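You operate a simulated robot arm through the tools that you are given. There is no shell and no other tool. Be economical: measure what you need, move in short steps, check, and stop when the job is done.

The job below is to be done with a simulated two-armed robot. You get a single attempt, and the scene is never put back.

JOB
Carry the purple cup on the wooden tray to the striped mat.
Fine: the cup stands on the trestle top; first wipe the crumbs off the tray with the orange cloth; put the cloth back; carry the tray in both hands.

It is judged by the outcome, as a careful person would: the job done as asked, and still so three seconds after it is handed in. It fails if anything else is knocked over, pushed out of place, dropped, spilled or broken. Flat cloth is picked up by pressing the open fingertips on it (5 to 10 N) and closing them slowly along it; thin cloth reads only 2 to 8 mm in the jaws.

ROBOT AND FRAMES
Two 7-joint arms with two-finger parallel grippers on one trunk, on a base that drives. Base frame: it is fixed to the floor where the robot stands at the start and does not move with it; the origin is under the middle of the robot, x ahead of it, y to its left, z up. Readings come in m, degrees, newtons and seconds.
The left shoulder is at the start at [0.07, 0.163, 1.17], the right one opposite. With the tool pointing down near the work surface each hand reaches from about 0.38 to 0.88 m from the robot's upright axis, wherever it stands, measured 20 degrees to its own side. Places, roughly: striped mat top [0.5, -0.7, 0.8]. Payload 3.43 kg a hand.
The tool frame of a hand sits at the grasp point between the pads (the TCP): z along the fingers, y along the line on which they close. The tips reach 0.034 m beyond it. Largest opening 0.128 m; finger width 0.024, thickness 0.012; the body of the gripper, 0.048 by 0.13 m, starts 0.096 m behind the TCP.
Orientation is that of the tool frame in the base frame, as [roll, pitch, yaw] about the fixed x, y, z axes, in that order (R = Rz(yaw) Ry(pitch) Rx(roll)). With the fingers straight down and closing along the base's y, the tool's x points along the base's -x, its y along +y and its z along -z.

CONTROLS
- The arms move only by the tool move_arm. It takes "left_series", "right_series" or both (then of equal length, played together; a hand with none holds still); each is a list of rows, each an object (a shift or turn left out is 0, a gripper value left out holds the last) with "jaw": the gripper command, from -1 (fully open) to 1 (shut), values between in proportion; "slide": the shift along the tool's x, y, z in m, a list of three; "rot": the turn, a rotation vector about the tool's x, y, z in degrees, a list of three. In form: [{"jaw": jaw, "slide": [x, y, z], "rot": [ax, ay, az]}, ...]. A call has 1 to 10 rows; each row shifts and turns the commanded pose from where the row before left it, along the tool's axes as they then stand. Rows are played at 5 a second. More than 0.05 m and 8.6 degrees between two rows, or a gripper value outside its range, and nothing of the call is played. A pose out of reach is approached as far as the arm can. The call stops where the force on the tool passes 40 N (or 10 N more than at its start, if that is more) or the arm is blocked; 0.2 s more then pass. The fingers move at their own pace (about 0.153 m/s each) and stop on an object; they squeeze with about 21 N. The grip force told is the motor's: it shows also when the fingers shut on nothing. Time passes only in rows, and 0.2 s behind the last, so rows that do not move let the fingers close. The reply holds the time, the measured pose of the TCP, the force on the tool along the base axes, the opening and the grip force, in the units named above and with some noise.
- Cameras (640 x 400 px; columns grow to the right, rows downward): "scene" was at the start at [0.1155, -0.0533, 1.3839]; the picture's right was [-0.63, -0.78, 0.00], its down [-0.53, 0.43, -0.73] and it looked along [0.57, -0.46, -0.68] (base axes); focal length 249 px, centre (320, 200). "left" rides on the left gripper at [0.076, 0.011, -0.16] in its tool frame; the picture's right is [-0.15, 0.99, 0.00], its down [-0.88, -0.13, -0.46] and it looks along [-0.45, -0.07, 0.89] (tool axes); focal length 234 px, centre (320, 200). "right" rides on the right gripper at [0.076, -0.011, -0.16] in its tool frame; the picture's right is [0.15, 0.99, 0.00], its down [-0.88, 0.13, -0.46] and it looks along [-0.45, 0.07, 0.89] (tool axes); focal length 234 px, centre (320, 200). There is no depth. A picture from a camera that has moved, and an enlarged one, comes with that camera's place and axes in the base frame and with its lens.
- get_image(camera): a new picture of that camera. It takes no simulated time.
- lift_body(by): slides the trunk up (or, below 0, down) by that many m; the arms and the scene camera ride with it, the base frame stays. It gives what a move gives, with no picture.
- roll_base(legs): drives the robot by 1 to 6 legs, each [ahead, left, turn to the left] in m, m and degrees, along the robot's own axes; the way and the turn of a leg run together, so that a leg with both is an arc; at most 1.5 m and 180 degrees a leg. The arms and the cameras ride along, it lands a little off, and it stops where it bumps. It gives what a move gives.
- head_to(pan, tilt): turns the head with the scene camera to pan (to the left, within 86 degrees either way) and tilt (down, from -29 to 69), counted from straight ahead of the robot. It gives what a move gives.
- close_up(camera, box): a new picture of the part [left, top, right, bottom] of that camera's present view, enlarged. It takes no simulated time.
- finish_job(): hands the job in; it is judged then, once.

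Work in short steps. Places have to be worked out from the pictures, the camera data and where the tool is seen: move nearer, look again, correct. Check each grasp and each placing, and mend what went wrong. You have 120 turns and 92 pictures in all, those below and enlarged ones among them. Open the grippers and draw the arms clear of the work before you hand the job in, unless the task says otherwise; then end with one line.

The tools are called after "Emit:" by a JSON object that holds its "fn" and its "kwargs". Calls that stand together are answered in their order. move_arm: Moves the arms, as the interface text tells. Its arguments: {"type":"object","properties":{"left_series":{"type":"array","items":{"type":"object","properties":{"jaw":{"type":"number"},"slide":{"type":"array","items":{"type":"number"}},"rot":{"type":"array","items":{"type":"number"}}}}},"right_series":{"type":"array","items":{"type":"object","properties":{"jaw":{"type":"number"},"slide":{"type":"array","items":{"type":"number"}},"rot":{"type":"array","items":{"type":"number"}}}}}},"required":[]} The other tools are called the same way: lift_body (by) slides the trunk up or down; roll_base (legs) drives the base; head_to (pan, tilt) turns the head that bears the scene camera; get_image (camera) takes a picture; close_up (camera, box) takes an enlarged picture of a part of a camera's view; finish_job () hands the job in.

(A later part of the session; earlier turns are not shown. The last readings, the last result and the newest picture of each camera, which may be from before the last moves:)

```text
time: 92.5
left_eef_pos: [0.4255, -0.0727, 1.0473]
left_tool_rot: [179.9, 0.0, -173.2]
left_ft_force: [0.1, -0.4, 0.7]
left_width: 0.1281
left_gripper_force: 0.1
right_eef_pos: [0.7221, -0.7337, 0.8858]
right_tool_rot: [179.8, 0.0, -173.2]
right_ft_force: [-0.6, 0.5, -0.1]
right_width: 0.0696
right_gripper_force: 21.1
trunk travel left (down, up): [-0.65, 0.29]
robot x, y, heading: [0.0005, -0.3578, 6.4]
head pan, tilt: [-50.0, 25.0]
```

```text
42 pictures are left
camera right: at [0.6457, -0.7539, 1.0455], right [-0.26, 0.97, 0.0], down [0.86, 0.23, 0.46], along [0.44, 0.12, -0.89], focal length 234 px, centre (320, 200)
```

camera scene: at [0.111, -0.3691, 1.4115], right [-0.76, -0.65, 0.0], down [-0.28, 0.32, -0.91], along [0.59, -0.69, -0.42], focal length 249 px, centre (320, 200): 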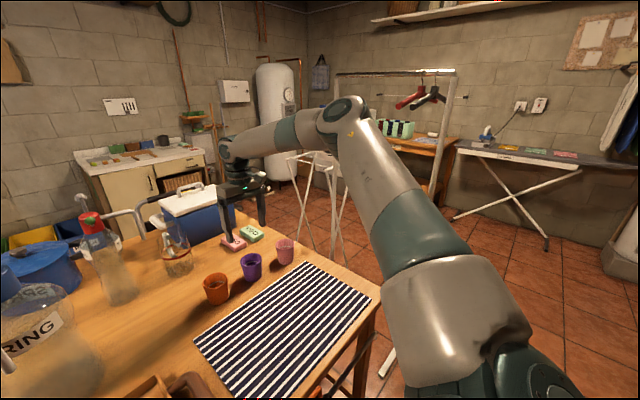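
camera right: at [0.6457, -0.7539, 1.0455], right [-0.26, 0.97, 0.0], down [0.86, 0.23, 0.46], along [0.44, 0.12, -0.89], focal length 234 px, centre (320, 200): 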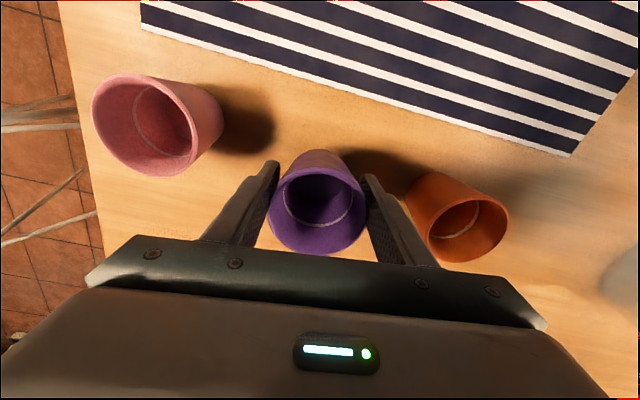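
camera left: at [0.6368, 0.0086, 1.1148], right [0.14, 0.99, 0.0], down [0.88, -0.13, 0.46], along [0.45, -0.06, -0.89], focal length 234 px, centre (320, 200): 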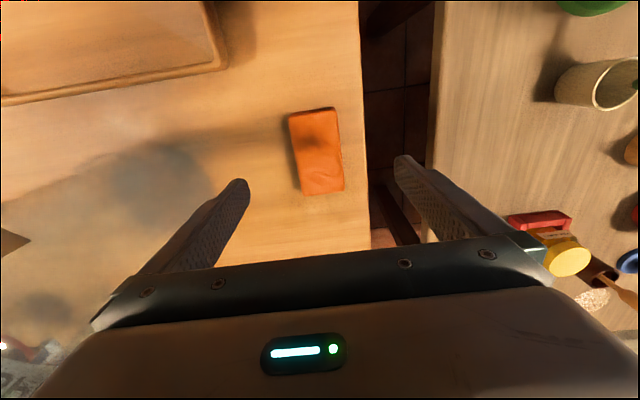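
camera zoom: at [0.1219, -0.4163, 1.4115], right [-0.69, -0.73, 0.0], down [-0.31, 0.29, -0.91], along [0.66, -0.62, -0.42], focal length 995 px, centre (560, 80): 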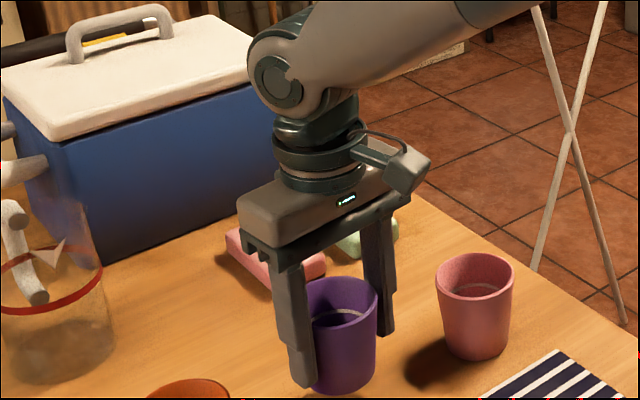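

The cup is held at 70 mm wide with 21 N and is upright. I'll lift it slowly and draw it back over the mat.

Emit:
{"fn": "move_arm", "kwargs": {"right_series": [{"slide": [0, 0, -0.02]}, {"slide": [0, 0, -0.03]}, {"slide": [0, 0, -0.03]}, {"slide": [0, 0, -0.03]}, {"slide": [0, 0, -0.02]}, {"slide": [0.015, 0, 0]}, {"slide": [0.03, 0, 0]}, {"slide": [0.03, 0, 0]}, {"slide": [0.03, 0, 0]}, {"slide": [0.03, 0, 0]}]}}

Emit:
{"fn": "move_arm", "kwargs": {"right_series": [{"slide": [0.03, 0, 0]}, {"slide": [0.03, 0.01, 0]}, {"slide": [0.03, 0.02, 0]}, {"slide": [0.015, 0.03, 0]}, {"slide": [0, 0.03, 0]}, {"slide": [0, 0.03, 0]}, {"slide": [0, 0.02, 0]}, {}], "left_series": [{"slide": [0, 0, -0.03]}, {"slide": [0, 0, -0.03]}, {"slide": [0, 0, -0.03]}, {"slide": [0, 0, -0.03]}, {}, {}, {}, {}]}}

Emit:
{"fn": "get_image", "kwargs": {"camera": "right"}}

```text
time: 94.7
left_eef_pos: [0.4258, -0.0725, 1.0483]
left_tool_rot: [-179.9, 0.0, -173.1]
left_ft_force: [0.3, -0.1, 0.9]
left_width: 0.1279
left_gripper_force: 0.0
right_eef_pos: [0.5846, -0.7488, 1.0173]
right_tool_rot: [179.8, 0.1, -173.3]
right_ft_force: [-0.6, -0.1, -1.2]
right_width: 0.0695
right_gripper_force: 20.7
trunk travel left (down, up): [-0.65, 0.29]
robot x, y, heading: [0.006, -0.3591, 6.7]
head pan, tilt: [-50.0, 25.0]
```

```text
time: 96.5
left_eef_pos: [0.4282, -0.0742, 1.1687]
left_tool_rot: [180.0, -0.1, -173.2]
left_ft_force: [0.4, -0.1, -0.8]
left_width: 0.128
left_gripper_force: 0.0
right_eef_pos: [0.4639, -0.6227, 1.0153]
right_tool_rot: [179.9, 0.1, -173.3]
right_ft_force: [0.2, -0.2, -0.1]
right_width: 0.0699
right_gripper_force: 20.9
trunk travel left (down, up): [-0.65, 0.29]
robot x, y, heading: [0.0023, -0.3588, 6.7]
head pan, tilt: [-50.0, 25.0]
```

```text
41 pictures are left
camera right: at [0.3887, -0.6417, 1.1764], right [-0.26, 0.97, 0.0], down [0.86, 0.23, 0.46], along [0.44, 0.12, -0.89], focal length 234 px, centre (320, 200)
```

right: 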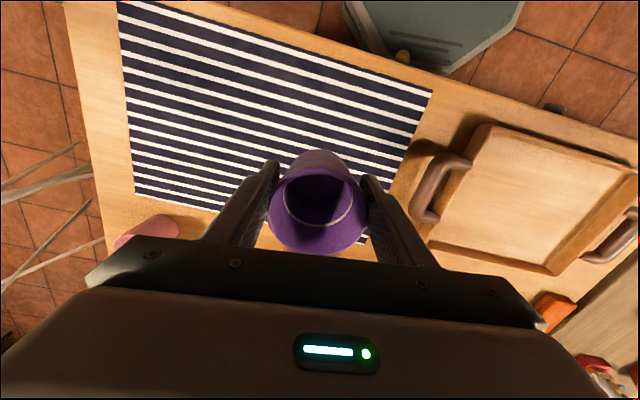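

The cup is still firmly held. I'll straighten the heading and drive left back to about y=0 near the tray.

Emit:
{"fn": "roll_base", "kwargs": {"legs": [[0, 0, -6.5], [0, 0.34, 0]]}}

Emit:
{"fn": "head_to", "kwargs": {"pan": -20, "tilt": 52}}

Emit:
{"fn": "get_image", "kwargs": {"camera": "scene"}}

Emit:
{"fn": "get_image", "kwargs": {"camera": "right"}}

```text
time: 99.2
left_eef_pos: [0.4573, 0.2059, 1.1674]
left_tool_rot: [180.0, 0.0, -179.8]
left_ft_force: [-0.5, -1.5, -0.2]
left_width: 0.1281
left_gripper_force: 0.0
right_eef_pos: [0.4303, -0.344, 1.0171]
right_tool_rot: [179.9, 0.2, -179.9]
right_ft_force: [0.1, 0.4, -0.9]
right_width: 0.0697
right_gripper_force: 21.0
trunk travel left (down, up): [-0.65, 0.29]
robot x, y, heading: [0.0039, -0.0262, 0.4]
head pan, tilt: [-50.0, 25.0]
```

```text
time: 100.2
left_eef_pos: [0.457, 0.2067, 1.167]
left_tool_rot: [179.9, 0.0, -179.9]
left_ft_force: [0.3, 0.6, 0.3]
left_width: 0.1278
left_gripper_force: 0.1
right_eef_pos: [0.43, -0.3422, 1.0172]
right_tool_rot: [180.0, 0.0, 180.0]
right_ft_force: [0.4, 0.3, -0.8]
right_width: 0.0697
right_gripper_force: 21.4
trunk travel left (down, up): [-0.65, 0.29]
robot x, y, heading: [0.0035, -0.0274, -0.0]
head pan, tilt: [-20.0, 52.0]
```

```text
40 pictures are left
camera scene: at [0.1245, -0.0538, 1.3715], right [-0.34, -0.94, 0.0], down [-0.74, 0.27, -0.62], along [0.58, -0.21, -0.79], focal length 249 px, centre (320, 200)
```

scene: 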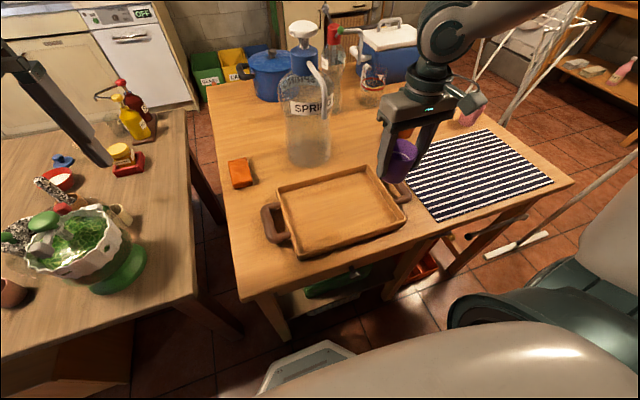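

```text
39 pictures are left
camera right: at [0.3526, -0.3537, 1.1764], right [-0.15, 0.99, 0.0], down [0.88, 0.13, 0.46], along [0.45, 0.07, -0.89], focal length 234 px, centre (320, 200)
```

right: 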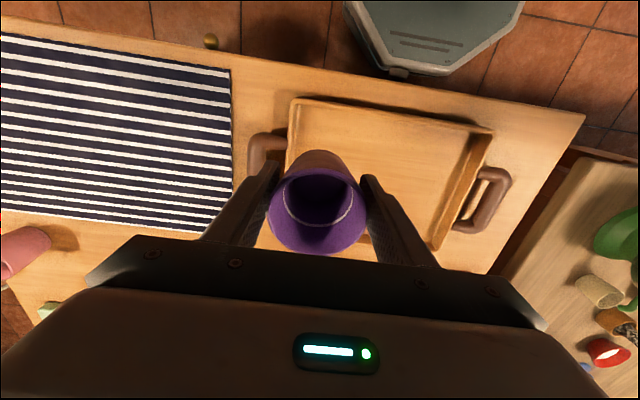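

The tray is where it was, centred near (0.493,-0.238). I'll move the cup over its centre.

Emit:
{"fn": "move_arm", "kwargs": {"right_series": [{"slide": [-0.02, 0.02, 0]}, {"slide": [-0.02, 0.025, 0]}, {"slide": [-0.02, 0.03, 0]}, {"slide": [0, 0.03, 0]}, {}, {"slide": [0, 0, 0.03]}, {"slide": [0, 0, 0.03]}, {"slide": [0, 0, 0.03]}, {}]}}

Emit:
{"fn": "close_up", "kwargs": {"camera": "scene", "box": [250, 130, 442, 250]}}

```text
time: 102.2
left_eef_pos: [0.4573, 0.2072, 1.1687]
left_tool_rot: [-179.9, 0.0, -179.9]
left_ft_force: [0.3, 1.5, -0.2]
left_width: 0.1284
left_gripper_force: 0.1
right_eef_pos: [0.4907, -0.2358, 0.9298]
right_tool_rot: [179.8, 0.1, -179.8]
right_ft_force: [0.3, 0.2, 0.7]
right_width: 0.0694
right_gripper_force: 21.5
trunk travel left (down, up): [-0.65, 0.29]
robot x, y, heading: [0.0035, -0.0266, -0.1]
head pan, tilt: [-20.0, 52.0]
```

```text
3.33 times, centred on (346, 190) of scene
camera zoom: at [0.1243, -0.0531, 1.3714], right [-0.34, -0.94, 0.0], down [-0.74, 0.27, -0.62], along [0.58, -0.21, -0.79], focal length 830 px, centre (233, 233)
```

zoom: 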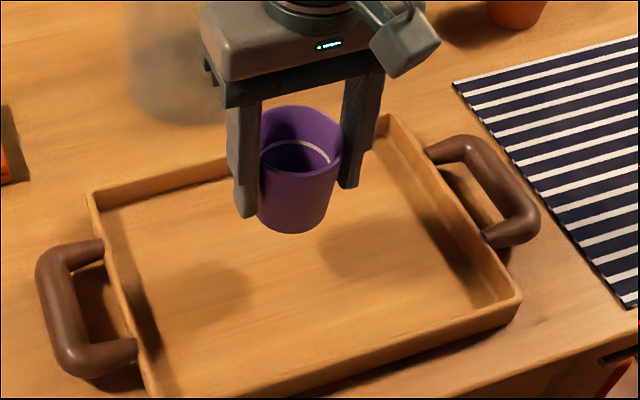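

The cup is above the tray centre. I'll lower it to about 3 mm above the expected contact height.

Emit:
{"fn": "move_arm", "kwargs": {"right_series": [{"slide": [0, 0, 0.025]}, {"slide": [0, 0, 0.025]}, {"slide": [0, 0, 0.012]}, {"slide": [0, 0, 0.004]}, {}]}}

Emit:
{"fn": "move_arm", "kwargs": {"right_series": [{"slide": [0, 0, 0.0015]}, {}]}}

```text
time: 103.4
left_eef_pos: [0.4586, 0.2064, 1.1669]
left_tool_rot: [180.0, 0.0, -179.7]
left_ft_force: [-0.3, -0.6, 0.4]
left_width: 0.1279
left_gripper_force: 0.0
right_eef_pos: [0.4918, -0.2376, 0.8631]
right_tool_rot: [179.8, 0.2, -179.9]
right_ft_force: [1.7, -1.5, 6.8]
right_width: 0.0694
right_gripper_force: 21.2
trunk travel left (down, up): [-0.65, 0.29]
robot x, y, heading: [0.0042, -0.025, -0.1]
head pan, tilt: [-20.0, 52.0]
```

```text
time: 104.0
left_eef_pos: [0.4566, 0.2073, 1.1676]
left_tool_rot: [-179.9, 0.0, -179.8]
left_ft_force: [-0.2, -0.5, 0.7]
left_width: 0.1282
left_gripper_force: 0.0
right_eef_pos: [0.491, -0.2376, 0.8613]
right_tool_rot: [179.9, 0.2, -179.9]
right_ft_force: [3.1, 1.2, 17.3]
right_width: 0.07
right_gripper_force: 21.1
trunk travel left (down, up): [-0.65, 0.29]
robot x, y, heading: [0.0029, -0.0234, 0.3]
head pan, tilt: [-20.0, 52.0]
```

The cup rests on the tray, pressing at 17 N. I'll ease up about 1.2 mm, then open slowly and rise.

Emit:
{"fn": "move_arm", "kwargs": {"right_series": [{"slide": [0, 0, -0.0015]}, {"jaw": -0.1}, {"jaw": -0.3}, {"jaw": -0.7}, {}, {"slide": [0, 0, -0.02]}, {"slide": [0, 0, -0.04]}, {"slide": [0, 0, -0.05]}, {"slide": [0, 0, -0.05]}]}}

Emit:
{"fn": "close_up", "kwargs": {"camera": "scene", "box": [250, 130, 442, 250]}}

```text
time: 106.0
left_eef_pos: [0.4568, 0.2078, 1.1681]
left_tool_rot: [-179.9, 0.0, -179.8]
left_ft_force: [0.0, -0.3, 0.5]
left_width: 0.1281
left_gripper_force: 0.1
right_eef_pos: [0.4903, -0.2409, 1.021]
right_tool_rot: [180.0, 0.1, -179.9]
right_ft_force: [0.4, 0.0, 1.0]
right_width: 0.1087
right_gripper_force: 0.2
trunk travel left (down, up): [-0.65, 0.29]
robot x, y, heading: [-0.0019, -0.028, 0.4]
head pan, tilt: [-20.0, 52.0]
```

```text
3.33 times, centred on (346, 190) of scene
camera zoom: at [0.1232, -0.0528, 1.3715], right [-0.34, -0.94, 0.0], down [-0.74, 0.27, -0.62], along [0.58, -0.21, -0.79], focal length 830 px, centre (233, 233)
```

zoom: 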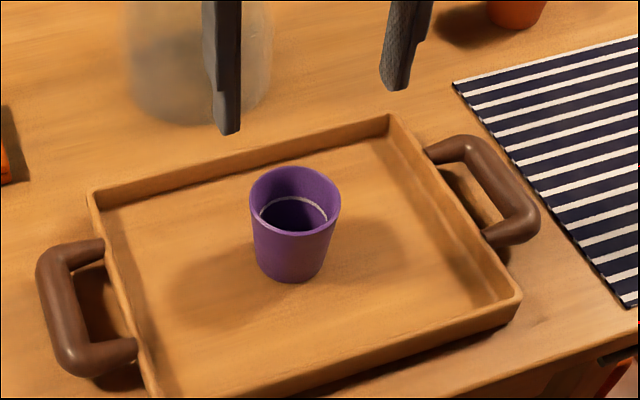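

The cup stands in the tray centre. The handle bars are near (0.497,-0.047) and (0.497,-0.436), so I'll centre the robot on the tray by driving right about 0.215 m.

Emit:
{"fn": "roll_base", "kwargs": {"legs": [[0, -0.21, 0]]}}

Emit:
{"fn": "head_to", "kwargs": {"pan": 0, "tilt": 58}}

Emit:
{"fn": "get_image", "kwargs": {"camera": "scene"}}

Emit:
{"fn": "get_image", "kwargs": {"camera": "left"}}

Emit:
{"fn": "get_image", "kwargs": {"camera": "right"}}

```text
time: 107.6
left_eef_pos: [0.4583, -0.0025, 1.167]
left_tool_rot: [-180.0, 0.0, -179.8]
left_ft_force: [0.2, 0.2, 0.0]
left_width: 0.1281
left_gripper_force: 0.1
right_eef_pos: [0.4949, -0.4497, 1.0212]
right_tool_rot: [179.9, 0.1, -179.8]
right_ft_force: [0.4, 0.2, 0.4]
right_width: 0.1089
right_gripper_force: 0.1
trunk travel left (down, up): [-0.65, 0.29]
robot x, y, heading: [0.0057, -0.2331, 0.4]
head pan, tilt: [-20.0, 52.0]
```

```text
time: 108.5
left_eef_pos: [0.4589, -0.0013, 1.1678]
left_tool_rot: [-179.9, 0.0, -179.7]
left_ft_force: [1.8, -0.3, 0.7]
left_width: 0.1278
left_gripper_force: 0.1
right_eef_pos: [0.493, -0.4488, 1.0208]
right_tool_rot: [179.9, 0.1, -179.9]
right_ft_force: [-0.5, 1.2, 0.3]
right_width: 0.1089
right_gripper_force: 0.0
trunk travel left (down, up): [-0.65, 0.29]
robot x, y, heading: [0.0013, -0.235, -0.1]
head pan, tilt: [0.0, 58.0]
```

```text
36 pictures are left
camera scene: at [0.1233, -0.2362, 1.3639], right [0.0, -1.0, 0.0], down [-0.85, 0.0, -0.53], along [0.53, 0.0, -0.85], focal length 249 px, centre (320, 200)
```

scene: 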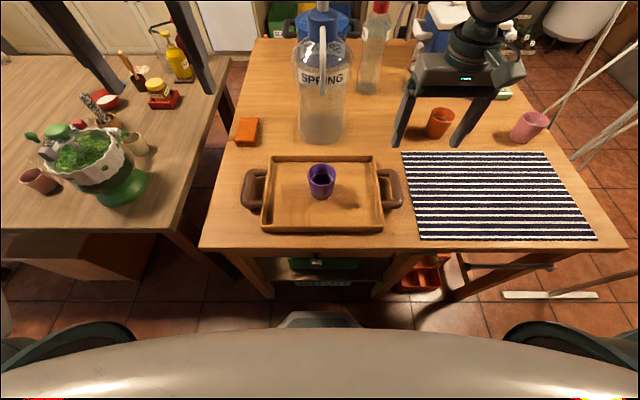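

```text
35 pictures are left
camera left: at [0.3831, 0.009, 1.3254], right [0.14, 0.99, 0.0], down [0.88, -0.13, 0.46], along [0.45, -0.06, -0.89], focal length 234 px, centre (320, 200)
```

left: 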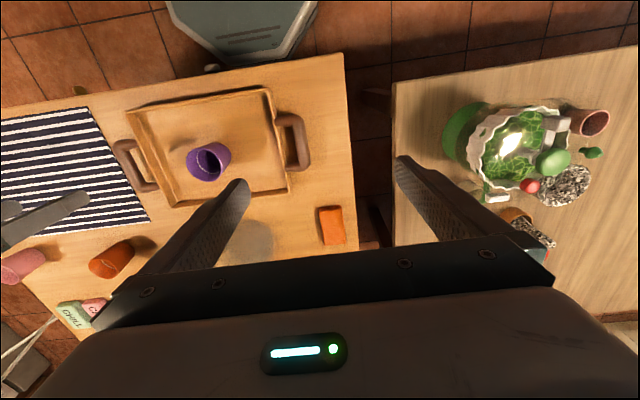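

```text
34 pictures are left
camera right: at [0.4156, -0.4603, 1.1801], right [-0.15, 0.99, 0.0], down [0.88, 0.13, 0.46], along [0.45, 0.07, -0.89], focal length 234 px, centre (320, 200)
```

right: 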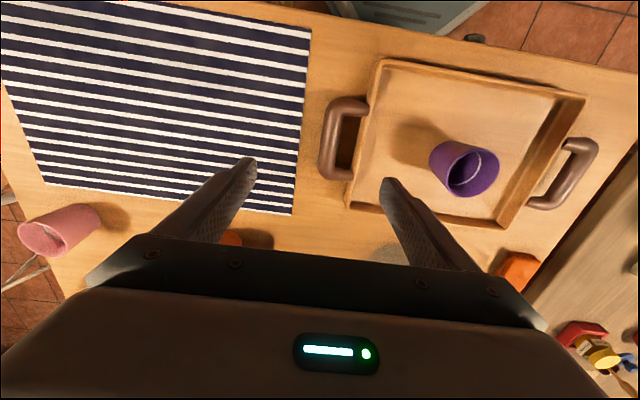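

I'll zoom in for precise handle positions with this straight-on view.

Emit:
{"fn": "close_up", "kwargs": {"camera": "scene", "box": [232, 140, 412, 252]}}

Emit:
{"fn": "close_up", "kwargs": {"camera": "right", "box": [300, 60, 460, 160]}}

```text
3.56 times, centred on (322, 196) of scene
camera zoom: at [0.1233, -0.2362, 1.3639], right [0.0, -1.0, 0.0], down [-0.85, 0.0, -0.53], along [0.53, 0.0, -0.85], focal length 885 px, centre (313, 214)
```

zoom: 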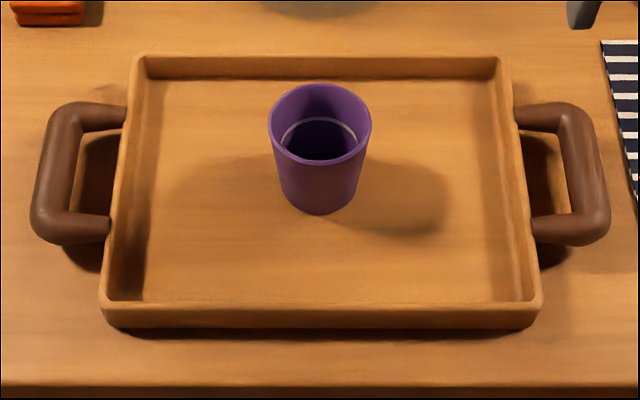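

```text
4.00 times, centred on (380, 110) of right
camera zoom: at [0.4156, -0.4603, 1.1801], right [-0.15, 0.99, 0.0], down [0.88, 0.13, 0.46], along [0.45, 0.07, -0.89], focal length 937 px, centre (80, 560)
```

zoom: 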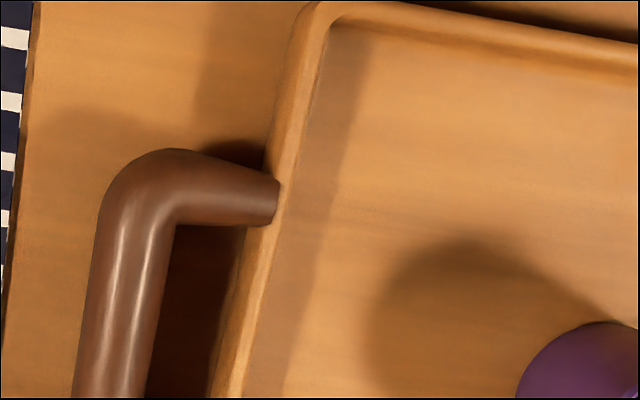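

The bar centres are at about (0.496,-0.051) and (0.496,-0.435), 25 mm thick with a gap of about 28 mm to the wall. I'll preset the openings to 42 mm and bring both hands above the bars.

Emit:
{"fn": "move_arm", "kwargs": {"left_series": [{"jaw": 0.34, "slide": [-0.02, -0.025, 0]}, {"slide": [-0.017, -0.025, 0]}, {"slide": [0, 0, 0.048]}, {"slide": [0, 0, 0.048]}, {"slide": [0, 0, 0.048]}, {"slide": [0, 0, 0.048]}, {"slide": [0, 0, 0.048]}, {"slide": [0, 0, 0.018]}, {}], "right_series": [{"jaw": 0.34, "slide": [-0.003, 0.014, 0]}, {}, {}, {}, {"slide": [0, 0, 0.03]}, {"slide": [0, 0, 0.03]}, {"slide": [0, 0, 0.03]}, {"slide": [0, 0, 0.021]}, {}]}}

Emit:
{"fn": "get_image", "kwargs": {"camera": "left"}}

Emit:
{"fn": "get_image", "kwargs": {"camera": "right"}}

Emit:
{"fn": "close_up", "kwargs": {"camera": "scene", "box": [232, 140, 412, 252]}}

```text
time: 110.5
left_eef_pos: [0.4961, -0.0549, 0.9086]
left_tool_rot: [180.0, 0.0, -179.8]
left_ft_force: [-0.3, -0.5, 1.0]
left_width: 0.0422
left_gripper_force: 0.0
right_eef_pos: [0.4975, -0.4368, 0.9109]
right_tool_rot: [179.8, 0.0, -179.8]
right_ft_force: [0.1, -0.1, -0.2]
right_width: 0.0422
right_gripper_force: 0.0
trunk travel left (down, up): [-0.65, 0.29]
robot x, y, heading: [0.0045, -0.2399, 0.3]
head pan, tilt: [0.0, 58.0]
```

```text
31 pictures are left
camera left: at [0.4203, -0.0439, 1.0667], right [0.14, 0.99, 0.0], down [0.88, -0.13, 0.46], along [0.45, -0.06, -0.89], focal length 234 px, centre (320, 200)
```

left: 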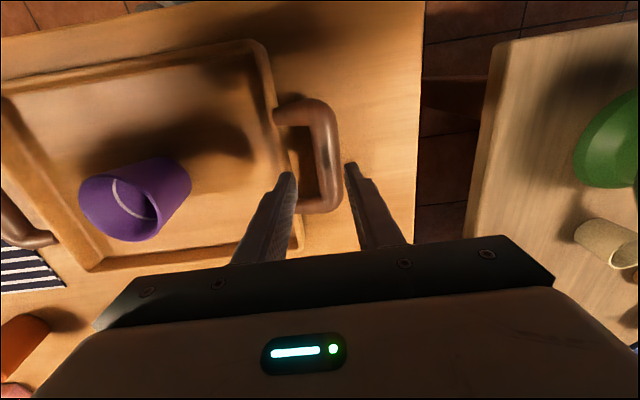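

```text
30 pictures are left
camera right: at [0.419, -0.4473, 1.0701], right [-0.15, 0.99, 0.0], down [0.88, 0.13, 0.46], along [0.45, 0.07, -0.89], focal length 234 px, centre (320, 200)
```

right: 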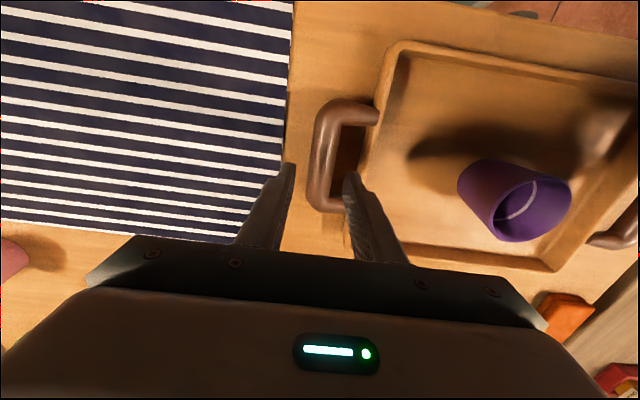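

```text
3.56 times, centred on (322, 196) of scene
camera zoom: at [0.1228, -0.2362, 1.3639], right [0.0, -1.0, 0.0], down [-0.85, 0.0, -0.53], along [0.53, 0.0, -0.85], focal length 885 px, centre (313, 214)
```

zoom: 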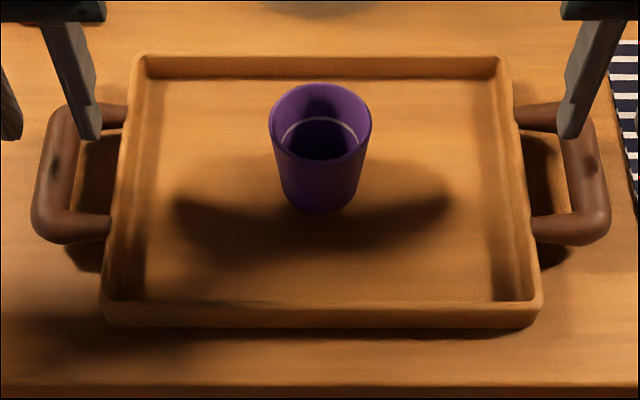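

The wrist cameras put the bars at y≈-0.0475 and -0.4325 when combined with the scene view. I'll nudge both hands and descend to just over bar level, then check.

Emit:
{"fn": "move_arm", "kwargs": {"left_series": [{"slide": [0, 0.006, 0.015]}, {"slide": [0, 0, 0.015]}, {}], "right_series": [{"slide": [0, 0.004, 0.015]}, {"slide": [0, 0, 0.015]}, {}]}}

Emit:
{"fn": "close_up", "kwargs": {"camera": "left", "box": [220, 80, 420, 205]}}

Emit:
{"fn": "close_up", "kwargs": {"camera": "right", "box": [220, 80, 420, 205]}}

Emit:
{"fn": "close_up", "kwargs": {"camera": "scene", "box": [220, 132, 420, 257]}}

```text
time: 111.3
left_eef_pos: [0.4953, -0.0482, 0.8802]
left_tool_rot: [180.0, 0.1, -179.7]
left_ft_force: [0.0, 0.8, -0.8]
left_width: 0.0423
left_gripper_force: 0.2
right_eef_pos: [0.4971, -0.4322, 0.8794]
right_tool_rot: [179.9, 0.1, -179.8]
right_ft_force: [-0.1, 0.6, -0.4]
right_width: 0.0423
right_gripper_force: 0.1
trunk travel left (down, up): [-0.65, 0.29]
robot x, y, heading: [0.0041, -0.2364, 0.1]
head pan, tilt: [0.0, 58.0]
```

```text
3.20 times, centred on (320, 142) of left
camera zoom: at [0.4206, -0.0369, 1.0379], right [0.14, 0.99, 0.0], down [0.88, -0.13, 0.46], along [0.45, -0.06, -0.89], focal length 749 px, centre (320, 384)
```

zoom: 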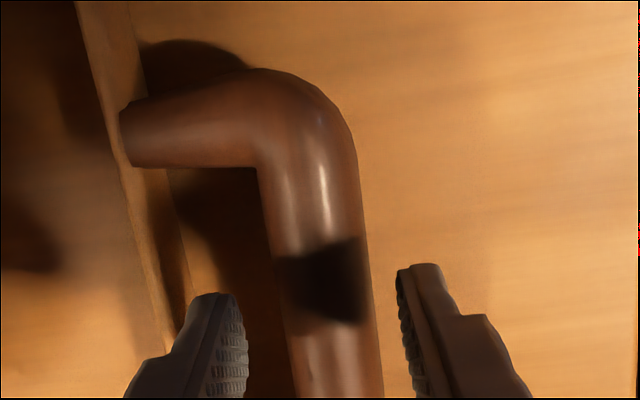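

```text
3.20 times, centred on (320, 142) of right
camera zoom: at [0.4187, -0.4443, 1.0397], right [-0.15, 0.99, 0.0], down [0.88, 0.13, 0.46], along [0.45, 0.07, -0.89], focal length 749 px, centre (320, 384)
```

zoom: 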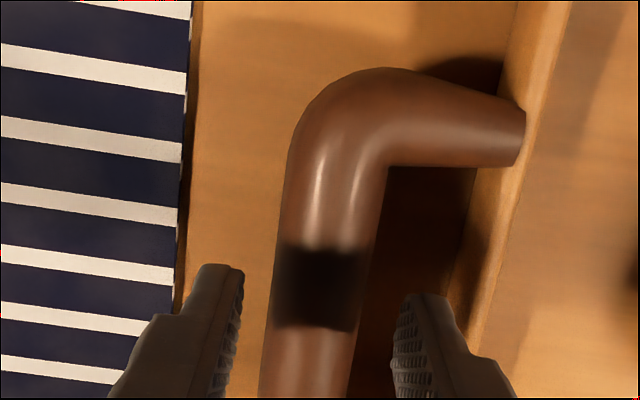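

```text
3.20 times, centred on (320, 194) of scene
camera zoom: at [0.1229, -0.2361, 1.3639], right [0.0, -1.0, 0.0], down [-0.85, 0.0, -0.53], along [0.53, 0.0, -0.85], focal length 796 px, centre (320, 218)
```

zoom: 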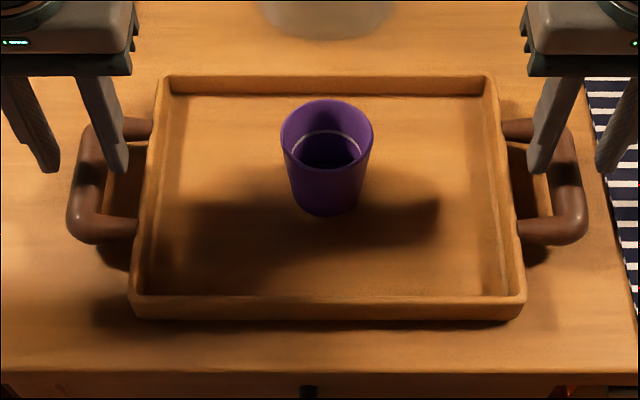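

Both bars sit between their fingers with clearance. I'll descend to z≈0.842 on both sides.

Emit:
{"fn": "move_arm", "kwargs": {"left_series": [{"slide": [0, 0.0015, 0.012]}, {"slide": [0, 0, 0.013]}, {"slide": [0, 0, 0.012]}, {}], "right_series": [{"slide": [0, 0, 0.012]}, {"slide": [0, 0, 0.013]}, {"slide": [0, 0, 0.012]}, {}]}}

Emit:
{"fn": "close_up", "kwargs": {"camera": "scene", "box": [220, 132, 420, 257]}}

```text
time: 112.3
left_eef_pos: [0.4935, -0.0449, 0.8403]
left_tool_rot: [180.0, 0.1, -179.7]
left_ft_force: [0.4, -0.4, 0.1]
left_width: 0.0424
left_gripper_force: 0.0
right_eef_pos: [0.4942, -0.4369, 0.8476]
right_tool_rot: [179.8, 0.2, -179.9]
right_ft_force: [-0.5, -0.1, -0.1]
right_width: 0.0422
right_gripper_force: 0.1
right hand out of reach, approached as far as the arm can: row 3
trunk travel left (down, up): [-0.65, 0.29]
robot x, y, heading: [0.0042, -0.2355, -0.2]
head pan, tilt: [0.0, 58.0]
```

```text
3.20 times, centred on (320, 194) of scene
camera zoom: at [0.1233, -0.2363, 1.3639], right [0.0, -1.0, 0.0], down [-0.85, 0.0, -0.53], along [0.53, 0.0, -0.85], focal length 796 px, centre (320, 218)
```

zoom: 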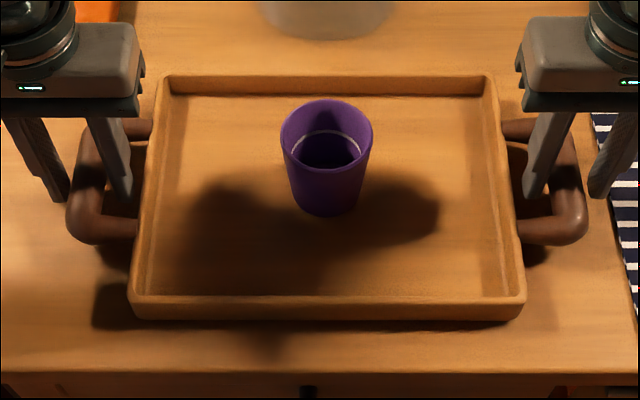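

The right arm hit its inward posture limit at z=0.848, which could be awkward later. I'll rise, move the base 0.07 m left so the right arm has a comfortable posture, and come back down at the same handle positions.

Emit:
{"fn": "move_arm", "kwargs": {"left_series": [{"slide": [0, 0, -0.02]}, {"slide": [0, 0, -0.03]}, {"slide": [0, 0, -0.03]}, {}], "right_series": [{"slide": [0, 0, -0.02]}, {"slide": [0, 0, -0.03]}, {"slide": [0, 0, -0.03]}, {}]}}

Emit:
{"fn": "roll_base", "kwargs": {"legs": [[0, 0.07, 0]]}}

```text
time: 113.3
left_eef_pos: [0.4941, -0.0437, 0.9189]
left_tool_rot: [180.0, 0.0, -179.7]
left_ft_force: [0.8, 1.1, -0.1]
left_width: 0.0422
left_gripper_force: 0.1
right_eef_pos: [0.4958, -0.4384, 0.926]
right_tool_rot: [179.8, 0.0, -179.8]
right_ft_force: [-0.5, -0.5, 0.3]
right_width: 0.0422
right_gripper_force: 0.0
trunk travel left (down, up): [-0.65, 0.29]
robot x, y, heading: [0.0053, -0.2364, 0.3]
head pan, tilt: [0.0, 58.0]
```

```text
time: 114.3
left_eef_pos: [0.4934, 0.0259, 0.9199]
left_tool_rot: [180.0, -0.1, -179.7]
left_ft_force: [0.6, 0.0, 0.3]
left_width: 0.0422
left_gripper_force: 0.1
right_eef_pos: [0.4958, -0.3693, 0.9265]
right_tool_rot: [180.0, 0.2, -179.8]
right_ft_force: [-0.7, -1.6, 0.5]
right_width: 0.0424
right_gripper_force: 0.1
trunk travel left (down, up): [-0.65, 0.29]
robot x, y, heading: [0.0019, -0.1668, 0.3]
head pan, tilt: [0.0, 58.0]
```

Now I'll shift both hands back over the bars and descend to 0.88 for a check.

Emit:
{"fn": "move_arm", "kwargs": {"left_series": [{"slide": [0, -0.037, 0]}, {"slide": [0, -0.0355, 0]}, {}, {"slide": [0, 0, 0.02]}, {"slide": [0, 0, 0.018]}, {}], "right_series": [{"slide": [0, -0.032, 0]}, {"slide": [0, -0.032, 0]}, {}, {"slide": [0, 0, 0.024]}, {"slide": [0, 0, 0.02]}, {}]}}

Emit:
{"fn": "close_up", "kwargs": {"camera": "left", "box": [220, 80, 420, 205]}}

Emit:
{"fn": "close_up", "kwargs": {"camera": "right", "box": [220, 80, 420, 205]}}

```text
time: 115.7
left_eef_pos: [0.4939, -0.0475, 0.8814]
left_tool_rot: [-179.9, 0.0, -179.7]
left_ft_force: [-0.2, -0.5, -0.4]
left_width: 0.0421
left_gripper_force: 0.0
right_eef_pos: [0.495, -0.4338, 0.8826]
right_tool_rot: [180.0, 0.1, -179.7]
right_ft_force: [0.7, 0.0, -0.4]
right_width: 0.0424
right_gripper_force: 0.0
trunk travel left (down, up): [-0.65, 0.29]
robot x, y, heading: [0.0074, -0.1706, 0.4]
head pan, tilt: [0.0, 58.0]
```

```text
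3.20 times, centred on (320, 142) of left
camera zoom: at [0.4184, -0.0364, 1.0393], right [0.14, 0.99, 0.0], down [0.88, -0.12, 0.46], along [0.45, -0.06, -0.89], focal length 749 px, centre (320, 384)
```

zoom: 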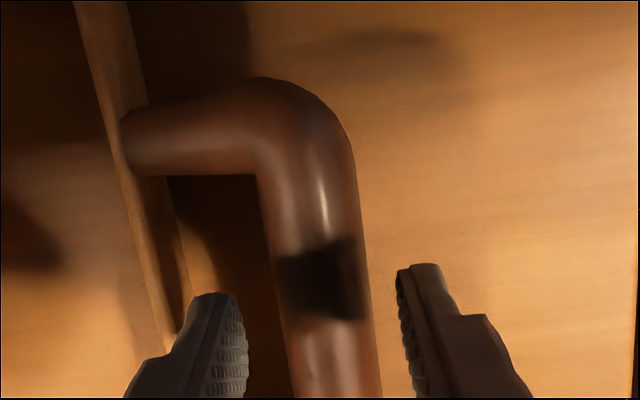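

```text
3.20 times, centred on (320, 142) of right
camera zoom: at [0.4176, -0.4451, 1.0425], right [-0.15, 0.99, 0.0], down [0.88, 0.13, 0.46], along [0.45, 0.07, -0.89], focal length 749 px, centre (320, 384)
```

zoom: 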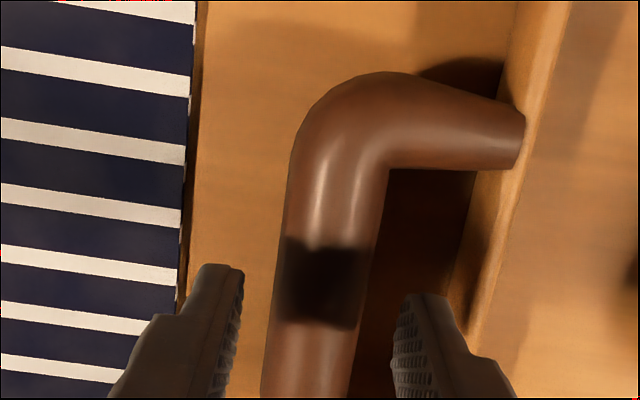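

The hands are aligned as before. I'll descend to about 0.842 on both sides and check the readings.

Emit:
{"fn": "move_arm", "kwargs": {"left_series": [{"slide": [0, 0.001, 0.013]}, {"slide": [0, 0, 0.013]}, {"slide": [0, 0, 0.012]}, {}], "right_series": [{"slide": [0, 0, 0.013]}, {"slide": [0, 0, 0.013]}, {"slide": [0, 0, 0.012]}, {}]}}

```text
time: 116.7
left_eef_pos: [0.4928, -0.0435, 0.8442]
left_tool_rot: [-179.9, 0.1, -179.5]
left_ft_force: [-1.2, 0.3, -0.1]
left_width: 0.0422
left_gripper_force: 0.2
right_eef_pos: [0.4956, -0.4335, 0.8452]
right_tool_rot: [179.8, 0.2, -179.8]
right_ft_force: [-0.6, 0.0, -0.1]
right_width: 0.0424
right_gripper_force: 0.1
trunk travel left (down, up): [-0.65, 0.29]
robot x, y, heading: [0.0026, -0.1675, 0.5]
head pan, tilt: [0.0, 58.0]
```

Neither hand touches anything and both are in reach. I'll close both grippers slowly together.

Emit:
{"fn": "move_arm", "kwargs": {"left_series": [{"jaw": 0.45}, {"jaw": 0.52}, {"jaw": 0.58}, {"jaw": 0.65}, {"jaw": 1}, {}, {}], "right_series": [{"jaw": 0.45}, {"jaw": 0.52}, {"jaw": 0.58}, {"jaw": 0.65}, {"jaw": 1}, {}, {}]}}

Emit:
{"fn": "close_up", "kwargs": {"camera": "scene", "box": [240, 132, 440, 257]}}

```text
time: 118.3
left_eef_pos: [0.4927, -0.0451, 0.8437]
left_tool_rot: [-179.8, 0.0, -179.8]
left_ft_force: [-0.4, -18.8, 0.7]
left_width: 0.0277
left_gripper_force: 21.2
right_eef_pos: [0.4963, -0.4341, 0.845]
right_tool_rot: [179.8, 0.2, -179.6]
right_ft_force: [0.8, 17.9, -0.3]
right_width: 0.0279
right_gripper_force: 20.9
trunk travel left (down, up): [-0.65, 0.29]
robot x, y, heading: [-0.0016, -0.1662, 0.3]
head pan, tilt: [0.0, 58.0]
```

```text
3.20 times, centred on (340, 194) of scene
camera zoom: at [0.1232, -0.1676, 1.3638], right [0.01, -1.0, 0.0], down [-0.85, 0.0, -0.53], along [0.53, 0.0, -0.85], focal length 796 px, centre (256, 218)
```

zoom: 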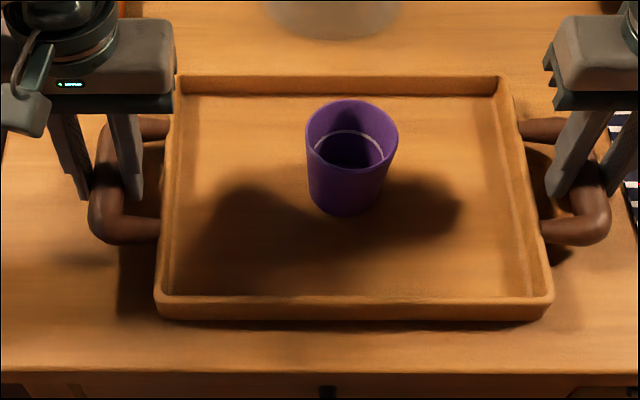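

Both bars are gripped (28 mm, 21 N), but the hands stretch the tray with about 18 N. I'll bring them together a little to relax it.

Emit:
{"fn": "move_arm", "kwargs": {"left_series": [{"slide": [0, -0.0008, 0]}, {}], "right_series": [{"slide": [0, 0.0008, 0]}, {}]}}

```text
time: 118.9
left_eef_pos: [0.494, -0.0447, 0.8449]
left_tool_rot: [179.9, 0.0, -179.6]
left_ft_force: [-1.9, -5.9, -0.5]
left_width: 0.0276
left_gripper_force: 20.8
right_eef_pos: [0.4955, -0.4324, 0.846]
right_tool_rot: [180.0, 0.2, -179.6]
right_ft_force: [2.4, 4.9, 12.3]
right_width: 0.0277
right_gripper_force: 21.0
trunk travel left (down, up): [-0.65, 0.29]
robot x, y, heading: [0.0007, -0.1661, 0.6]
head pan, tilt: [0.0, 58.0]
```

The tension dropped to about 5 N. I'll lift the tray with the trunk by 3 cm and check that it stays level.

Emit:
{"fn": "lift_body", "kwargs": {"by": 0.03}}

Emit:
{"fn": "close_up", "kwargs": {"camera": "scene", "box": [240, 132, 440, 257]}}

```text
time: 119.6
left_eef_pos: [0.4959, -0.0442, 0.8725]
left_tool_rot: [179.9, -0.1, -179.5]
left_ft_force: [-1.0, 1.8, -2.1]
left_width: 0.0276
left_gripper_force: 21.2
right_eef_pos: [0.4972, -0.4328, 0.8737]
right_tool_rot: [180.0, -0.1, -179.7]
right_ft_force: [1.0, -1.0, -2.2]
right_width: 0.0277
right_gripper_force: 21.3
trunk travel left (down, up): [-0.68, 0.26]
robot x, y, heading: [-0.0001, -0.1713, 0.6]
head pan, tilt: [0.0, 58.0]
```

```text
3.20 times, centred on (340, 194) of scene
camera zoom: at [0.1243, -0.1676, 1.3937], right [0.01, -1.0, 0.0], down [-0.85, 0.0, -0.53], along [0.53, 0.0, -0.85], focal length 796 px, centre (256, 218)
```

zoom: 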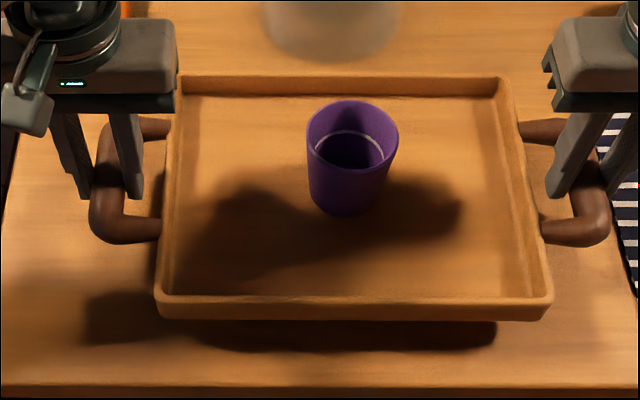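

The tray is level with about 2 N on each hand. I'll lift 4 cm more and drive the first part to the right.

Emit:
{"fn": "lift_body", "kwargs": {"by": 0.04}}

Emit:
{"fn": "roll_base", "kwargs": {"legs": [[0, -0.15, 0]]}}

Emit:
{"fn": "get_image", "kwargs": {"camera": "scene"}}

```text
time: 120.5
left_eef_pos: [0.4938, -0.0458, 0.9137]
left_tool_rot: [179.9, -0.1, -179.5]
left_ft_force: [-0.8, 10.3, -1.5]
left_width: 0.0275
left_gripper_force: 21.2
right_eef_pos: [0.4976, -0.4322, 0.9142]
right_tool_rot: [180.0, 0.0, -179.6]
right_ft_force: [1.4, -10.2, -3.0]
right_width: 0.0278
right_gripper_force: 21.0
trunk travel left (down, up): [-0.72, 0.22]
robot x, y, heading: [0.0047, -0.1688, 0.2]
head pan, tilt: [0.0, 58.0]
```

```text
time: 121.8
left_eef_pos: [0.4954, -0.1952, 0.9141]
left_tool_rot: [179.8, -0.1, -179.6]
left_ft_force: [-0.9, 21.2, -3.2]
left_width: 0.0277
left_gripper_force: 21.2
right_eef_pos: [0.4972, -0.5828, 0.9148]
right_tool_rot: [-179.9, 0.0, -179.7]
right_ft_force: [1.7, -21.0, -2.9]
right_width: 0.0273
right_gripper_force: 20.4
trunk travel left (down, up): [-0.72, 0.22]
robot x, y, heading: [0.0005, -0.3208, 0.4]
head pan, tilt: [0.0, 58.0]
```

```text
20 pictures are left
camera scene: at [0.124, -0.317, 1.4338], right [0.0, -1.0, 0.0], down [-0.85, 0.0, -0.53], along [0.53, 0.0, -0.85], focal length 249 px, centre (320, 200)
```

scene: 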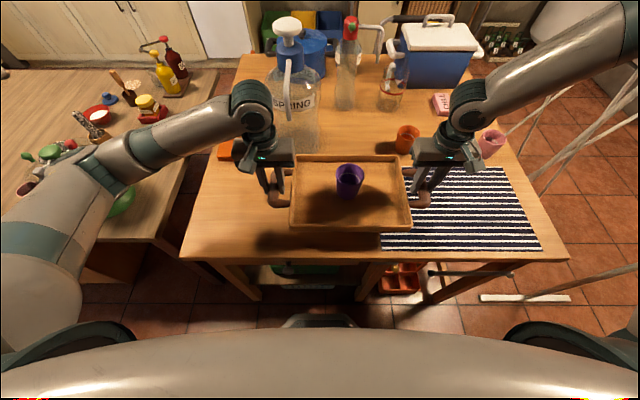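

The tray carries well, but inward squeeze has drifted to 21 N. I'll relax it with about 1.2 mm outward per hand.

Emit:
{"fn": "move_arm", "kwargs": {"left_series": [{"slide": [0, 0.0006, 0]}, {"slide": [0, 0.0005, 0]}, {}], "right_series": [{"slide": [0, -0.0006, 0]}, {"slide": [0, -0.0005, 0]}, {}]}}

Emit:
{"fn": "roll_base", "kwargs": {"legs": [[0, -0.15, 0]]}}

```text
time: 122.6
left_eef_pos: [0.495, -0.1944, 0.9132]
left_tool_rot: [179.9, -0.1, -179.7]
left_ft_force: [-2.0, -9.2, -2.5]
left_width: 0.0275
left_gripper_force: 21.0
right_eef_pos: [0.4959, -0.5836, 0.9158]
right_tool_rot: [179.9, 0.0, -179.9]
right_ft_force: [1.8, 9.3, -3.4]
right_width: 0.0275
right_gripper_force: 21.2
trunk travel left (down, up): [-0.72, 0.22]
robot x, y, heading: [0.0047, -0.3147, 0.2]
head pan, tilt: [0.0, 58.0]
```

```text
time: 124.0
left_eef_pos: [0.4962, -0.3447, 0.9129]
left_tool_rot: [-180.0, 0.0, -179.6]
left_ft_force: [-1.9, -18.1, -3.5]
left_width: 0.0276
left_gripper_force: 21.2
right_eef_pos: [0.4976, -0.7317, 0.9153]
right_tool_rot: [179.9, 0.2, -179.6]
right_ft_force: [2.4, 17.5, -2.7]
right_width: 0.0274
right_gripper_force: 20.9
trunk travel left (down, up): [-0.72, 0.22]
robot x, y, heading: [0.0033, -0.467, 0.2]
head pan, tilt: [0.0, 58.0]
```

Tension is now 18 N the other way, so I'll relax it slightly. Then I'll drive the last 0.155 m.

Emit:
{"fn": "move_arm", "kwargs": {"left_series": [{"slide": [0, -0.0007, 0]}, {}], "right_series": [{"slide": [0, 0.0007, 0]}, {}]}}

Emit:
{"fn": "roll_base", "kwargs": {"legs": [[0, -0.155, 0]]}}

Emit:
{"fn": "get_image", "kwargs": {"camera": "scene"}}

```text
time: 124.6
left_eef_pos: [0.4962, -0.3458, 0.9135]
left_tool_rot: [179.9, -0.1, -179.6]
left_ft_force: [-1.8, 0.9, -3.1]
left_width: 0.0279
left_gripper_force: 21.3
right_eef_pos: [0.4978, -0.7333, 0.9148]
right_tool_rot: [179.9, 0.0, -179.7]
right_ft_force: [1.5, -0.4, -1.8]
right_width: 0.0278
right_gripper_force: 20.8
trunk travel left (down, up): [-0.72, 0.22]
robot x, y, heading: [0.002, -0.4673, 0.4]
head pan, tilt: [0.0, 58.0]
```

```text
time: 126.0
left_eef_pos: [0.4981, -0.4949, 0.9143]
left_tool_rot: [180.0, 0.0, -179.5]
left_ft_force: [-1.2, 2.7, -3.5]
left_width: 0.0279
left_gripper_force: 20.2
right_eef_pos: [0.4997, -0.8836, 0.9142]
right_tool_rot: [-180.0, 0.1, -179.6]
right_ft_force: [1.4, -1.2, -2.4]
right_width: 0.0275
right_gripper_force: 20.6
trunk travel left (down, up): [-0.72, 0.22]
robot x, y, heading: [0.0041, -0.6207, 0.1]
head pan, tilt: [0.0, 58.0]
```

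```text
19 pictures are left
camera scene: at [0.1255, -0.6188, 1.4338], right [0.01, -1.0, 0.0], down [-0.85, -0.01, -0.53], along [0.53, 0.0, -0.85], focal length 249 px, centre (320, 200)
```

scene: 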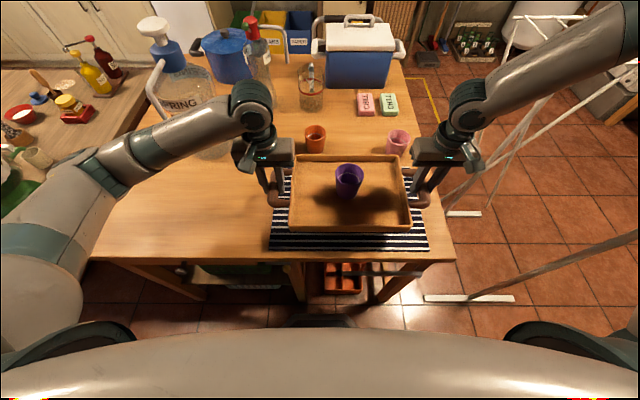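

The tray centre is (0.499,-0.689) against the mat centre of about (0.502,-0.693). I'll lower it with the trunk.

Emit:
{"fn": "lift_body", "kwargs": {"by": -0.055}}

Emit:
{"fn": "close_up", "kwargs": {"camera": "scene", "box": [240, 130, 460, 267]}}

```text
time: 127.0
left_eef_pos: [0.4963, -0.4958, 0.8583]
left_tool_rot: [179.9, -0.1, -179.5]
left_ft_force: [-1.3, 0.2, -2.2]
left_width: 0.0277
left_gripper_force: 20.9
right_eef_pos: [0.5012, -0.8843, 0.86]
right_tool_rot: [179.9, 0.1, -179.7]
right_ft_force: [0.6, 0.2, -2.8]
right_width: 0.0277
right_gripper_force: 20.7
trunk travel left (down, up): [-0.665, 0.275]
robot x, y, heading: [0.0033, -0.6187, 0.1]
head pan, tilt: [0.0, 58.0]
```

```text
2.91 times, centred on (350, 198) of scene
camera zoom: at [0.1252, -0.6194, 1.3789], right [0.01, -1.0, 0.0], down [-0.85, -0.01, -0.53], along [0.53, 0.0, -0.85], focal length 724 px, centre (233, 204)
```

zoom: 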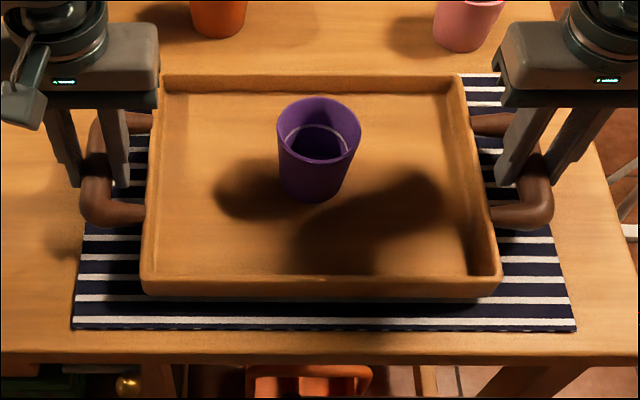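

The tray is well centred on the mat. I'll lower the remaining ~1 cm in small steps.

Emit:
{"fn": "lift_body", "kwargs": {"by": -0.009}}

Emit:
{"fn": "lift_body", "kwargs": {"by": -0.002}}

```text
time: 127.5
left_eef_pos: [0.4964, -0.4961, 0.8502]
left_tool_rot: [179.9, -0.1, -179.5]
left_ft_force: [-2.6, -0.1, -2.9]
left_width: 0.0277
left_gripper_force: 21.0
right_eef_pos: [0.4991, -0.8841, 0.8518]
right_tool_rot: [179.9, 0.0, -179.6]
right_ft_force: [2.0, -1.5, -2.1]
right_width: 0.0276
right_gripper_force: 20.7
trunk travel left (down, up): [-0.656, 0.284]
robot x, y, heading: [0.0045, -0.6208, 0.3]
head pan, tilt: [0.0, 58.0]
```

```text
time: 128.1
left_eef_pos: [0.4964, -0.4956, 0.8479]
left_tool_rot: [180.0, 0.0, -179.4]
left_ft_force: [-0.7, 0.3, -1.6]
left_width: 0.0276
left_gripper_force: 21.0
right_eef_pos: [0.4995, -0.8833, 0.8498]
right_tool_rot: [180.0, 0.2, -179.6]
right_ft_force: [2.0, -2.4, 8.2]
right_width: 0.0276
right_gripper_force: 20.8
trunk travel left (down, up): [-0.654, 0.286]
robot x, y, heading: [0.0024, -0.6175, 0.4]
head pan, tilt: [0.0, 58.0]
```

The right side has touched down and the left is slightly high. I'll lower the left hand in sub-millimetre steps.

Emit:
{"fn": "move_arm", "kwargs": {"left_series": [{"slide": [0, 0, 0.0007]}, {"slide": [0, 0, 0.0005]}, {}]}}

```text
time: 128.8
left_eef_pos: [0.4982, -0.4966, 0.8481]
left_tool_rot: [180.0, 0.1, -179.5]
left_ft_force: [-7.0, -0.1, 15.5]
left_width: 0.0279
left_gripper_force: 20.8
right_eef_pos: [0.4992, -0.8847, 0.849]
right_tool_rot: [179.9, 0.2, -179.6]
right_ft_force: [6.5, -1.2, 3.3]
right_width: 0.0277
right_gripper_force: 21.0
trunk travel left (down, up): [-0.654, 0.286]
robot x, y, heading: [0.0042, -0.6209, 0.4]
head pan, tilt: [0.0, 58.0]
```

Both sides are down. I'll open both grippers slowly to about 42 mm, to keep clear of the tray walls, and rise straight up.

Emit:
{"fn": "move_arm", "kwargs": {"left_series": [{"slide": [0, 0, -0.0005]}, {"jaw": 0.5}, {"jaw": 0.42}, {"jaw": 0.36}, {}, {"slide": [0, 0, -0.01]}, {"slide": [0, 0, -0.03]}, {"slide": [0, 0, -0.04]}, {"slide": [0, 0, -0.04]}, {}], "right_series": [{}, {"jaw": 0.5}, {"jaw": 0.42}, {"jaw": 0.36}, {}, {"slide": [0, 0, -0.01]}, {"slide": [0, 0, -0.03]}, {"slide": [0, 0, -0.04]}, {"slide": [0, 0, -0.04]}, {}]}}

Emit:
{"fn": "get_image", "kwargs": {"camera": "scene"}}

```text
time: 131.1
left_eef_pos: [0.4997, -0.4968, 0.9675]
left_tool_rot: [180.0, -0.1, -179.5]
left_ft_force: [0.5, -0.1, 0.2]
left_width: 0.0409
left_gripper_force: 0.1
right_eef_pos: [0.5008, -0.8827, 0.9702]
right_tool_rot: [179.9, 0.0, -179.5]
right_ft_force: [-0.3, 0.2, -0.1]
right_width: 0.041
right_gripper_force: 0.0
trunk travel left (down, up): [-0.654, 0.286]
robot x, y, heading: [0.0015, -0.6176, 0.2]
head pan, tilt: [0.0, 58.0]
```

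```text
17 pictures are left
camera scene: at [0.1262, -0.6196, 1.3677], right [0.01, -1.0, 0.0], down [-0.85, -0.01, -0.53], along [0.53, 0.0, -0.85], focal length 249 px, centre (320, 200)
```

scene: 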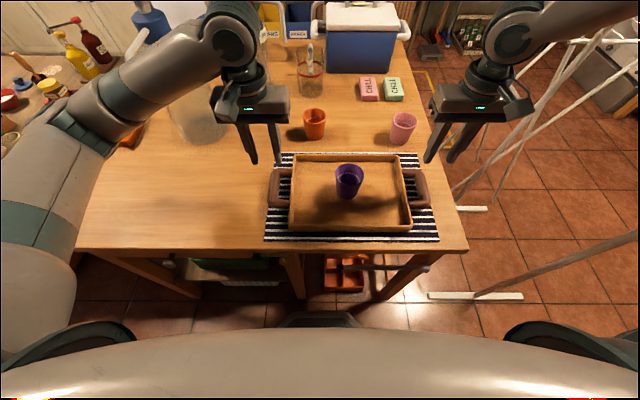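

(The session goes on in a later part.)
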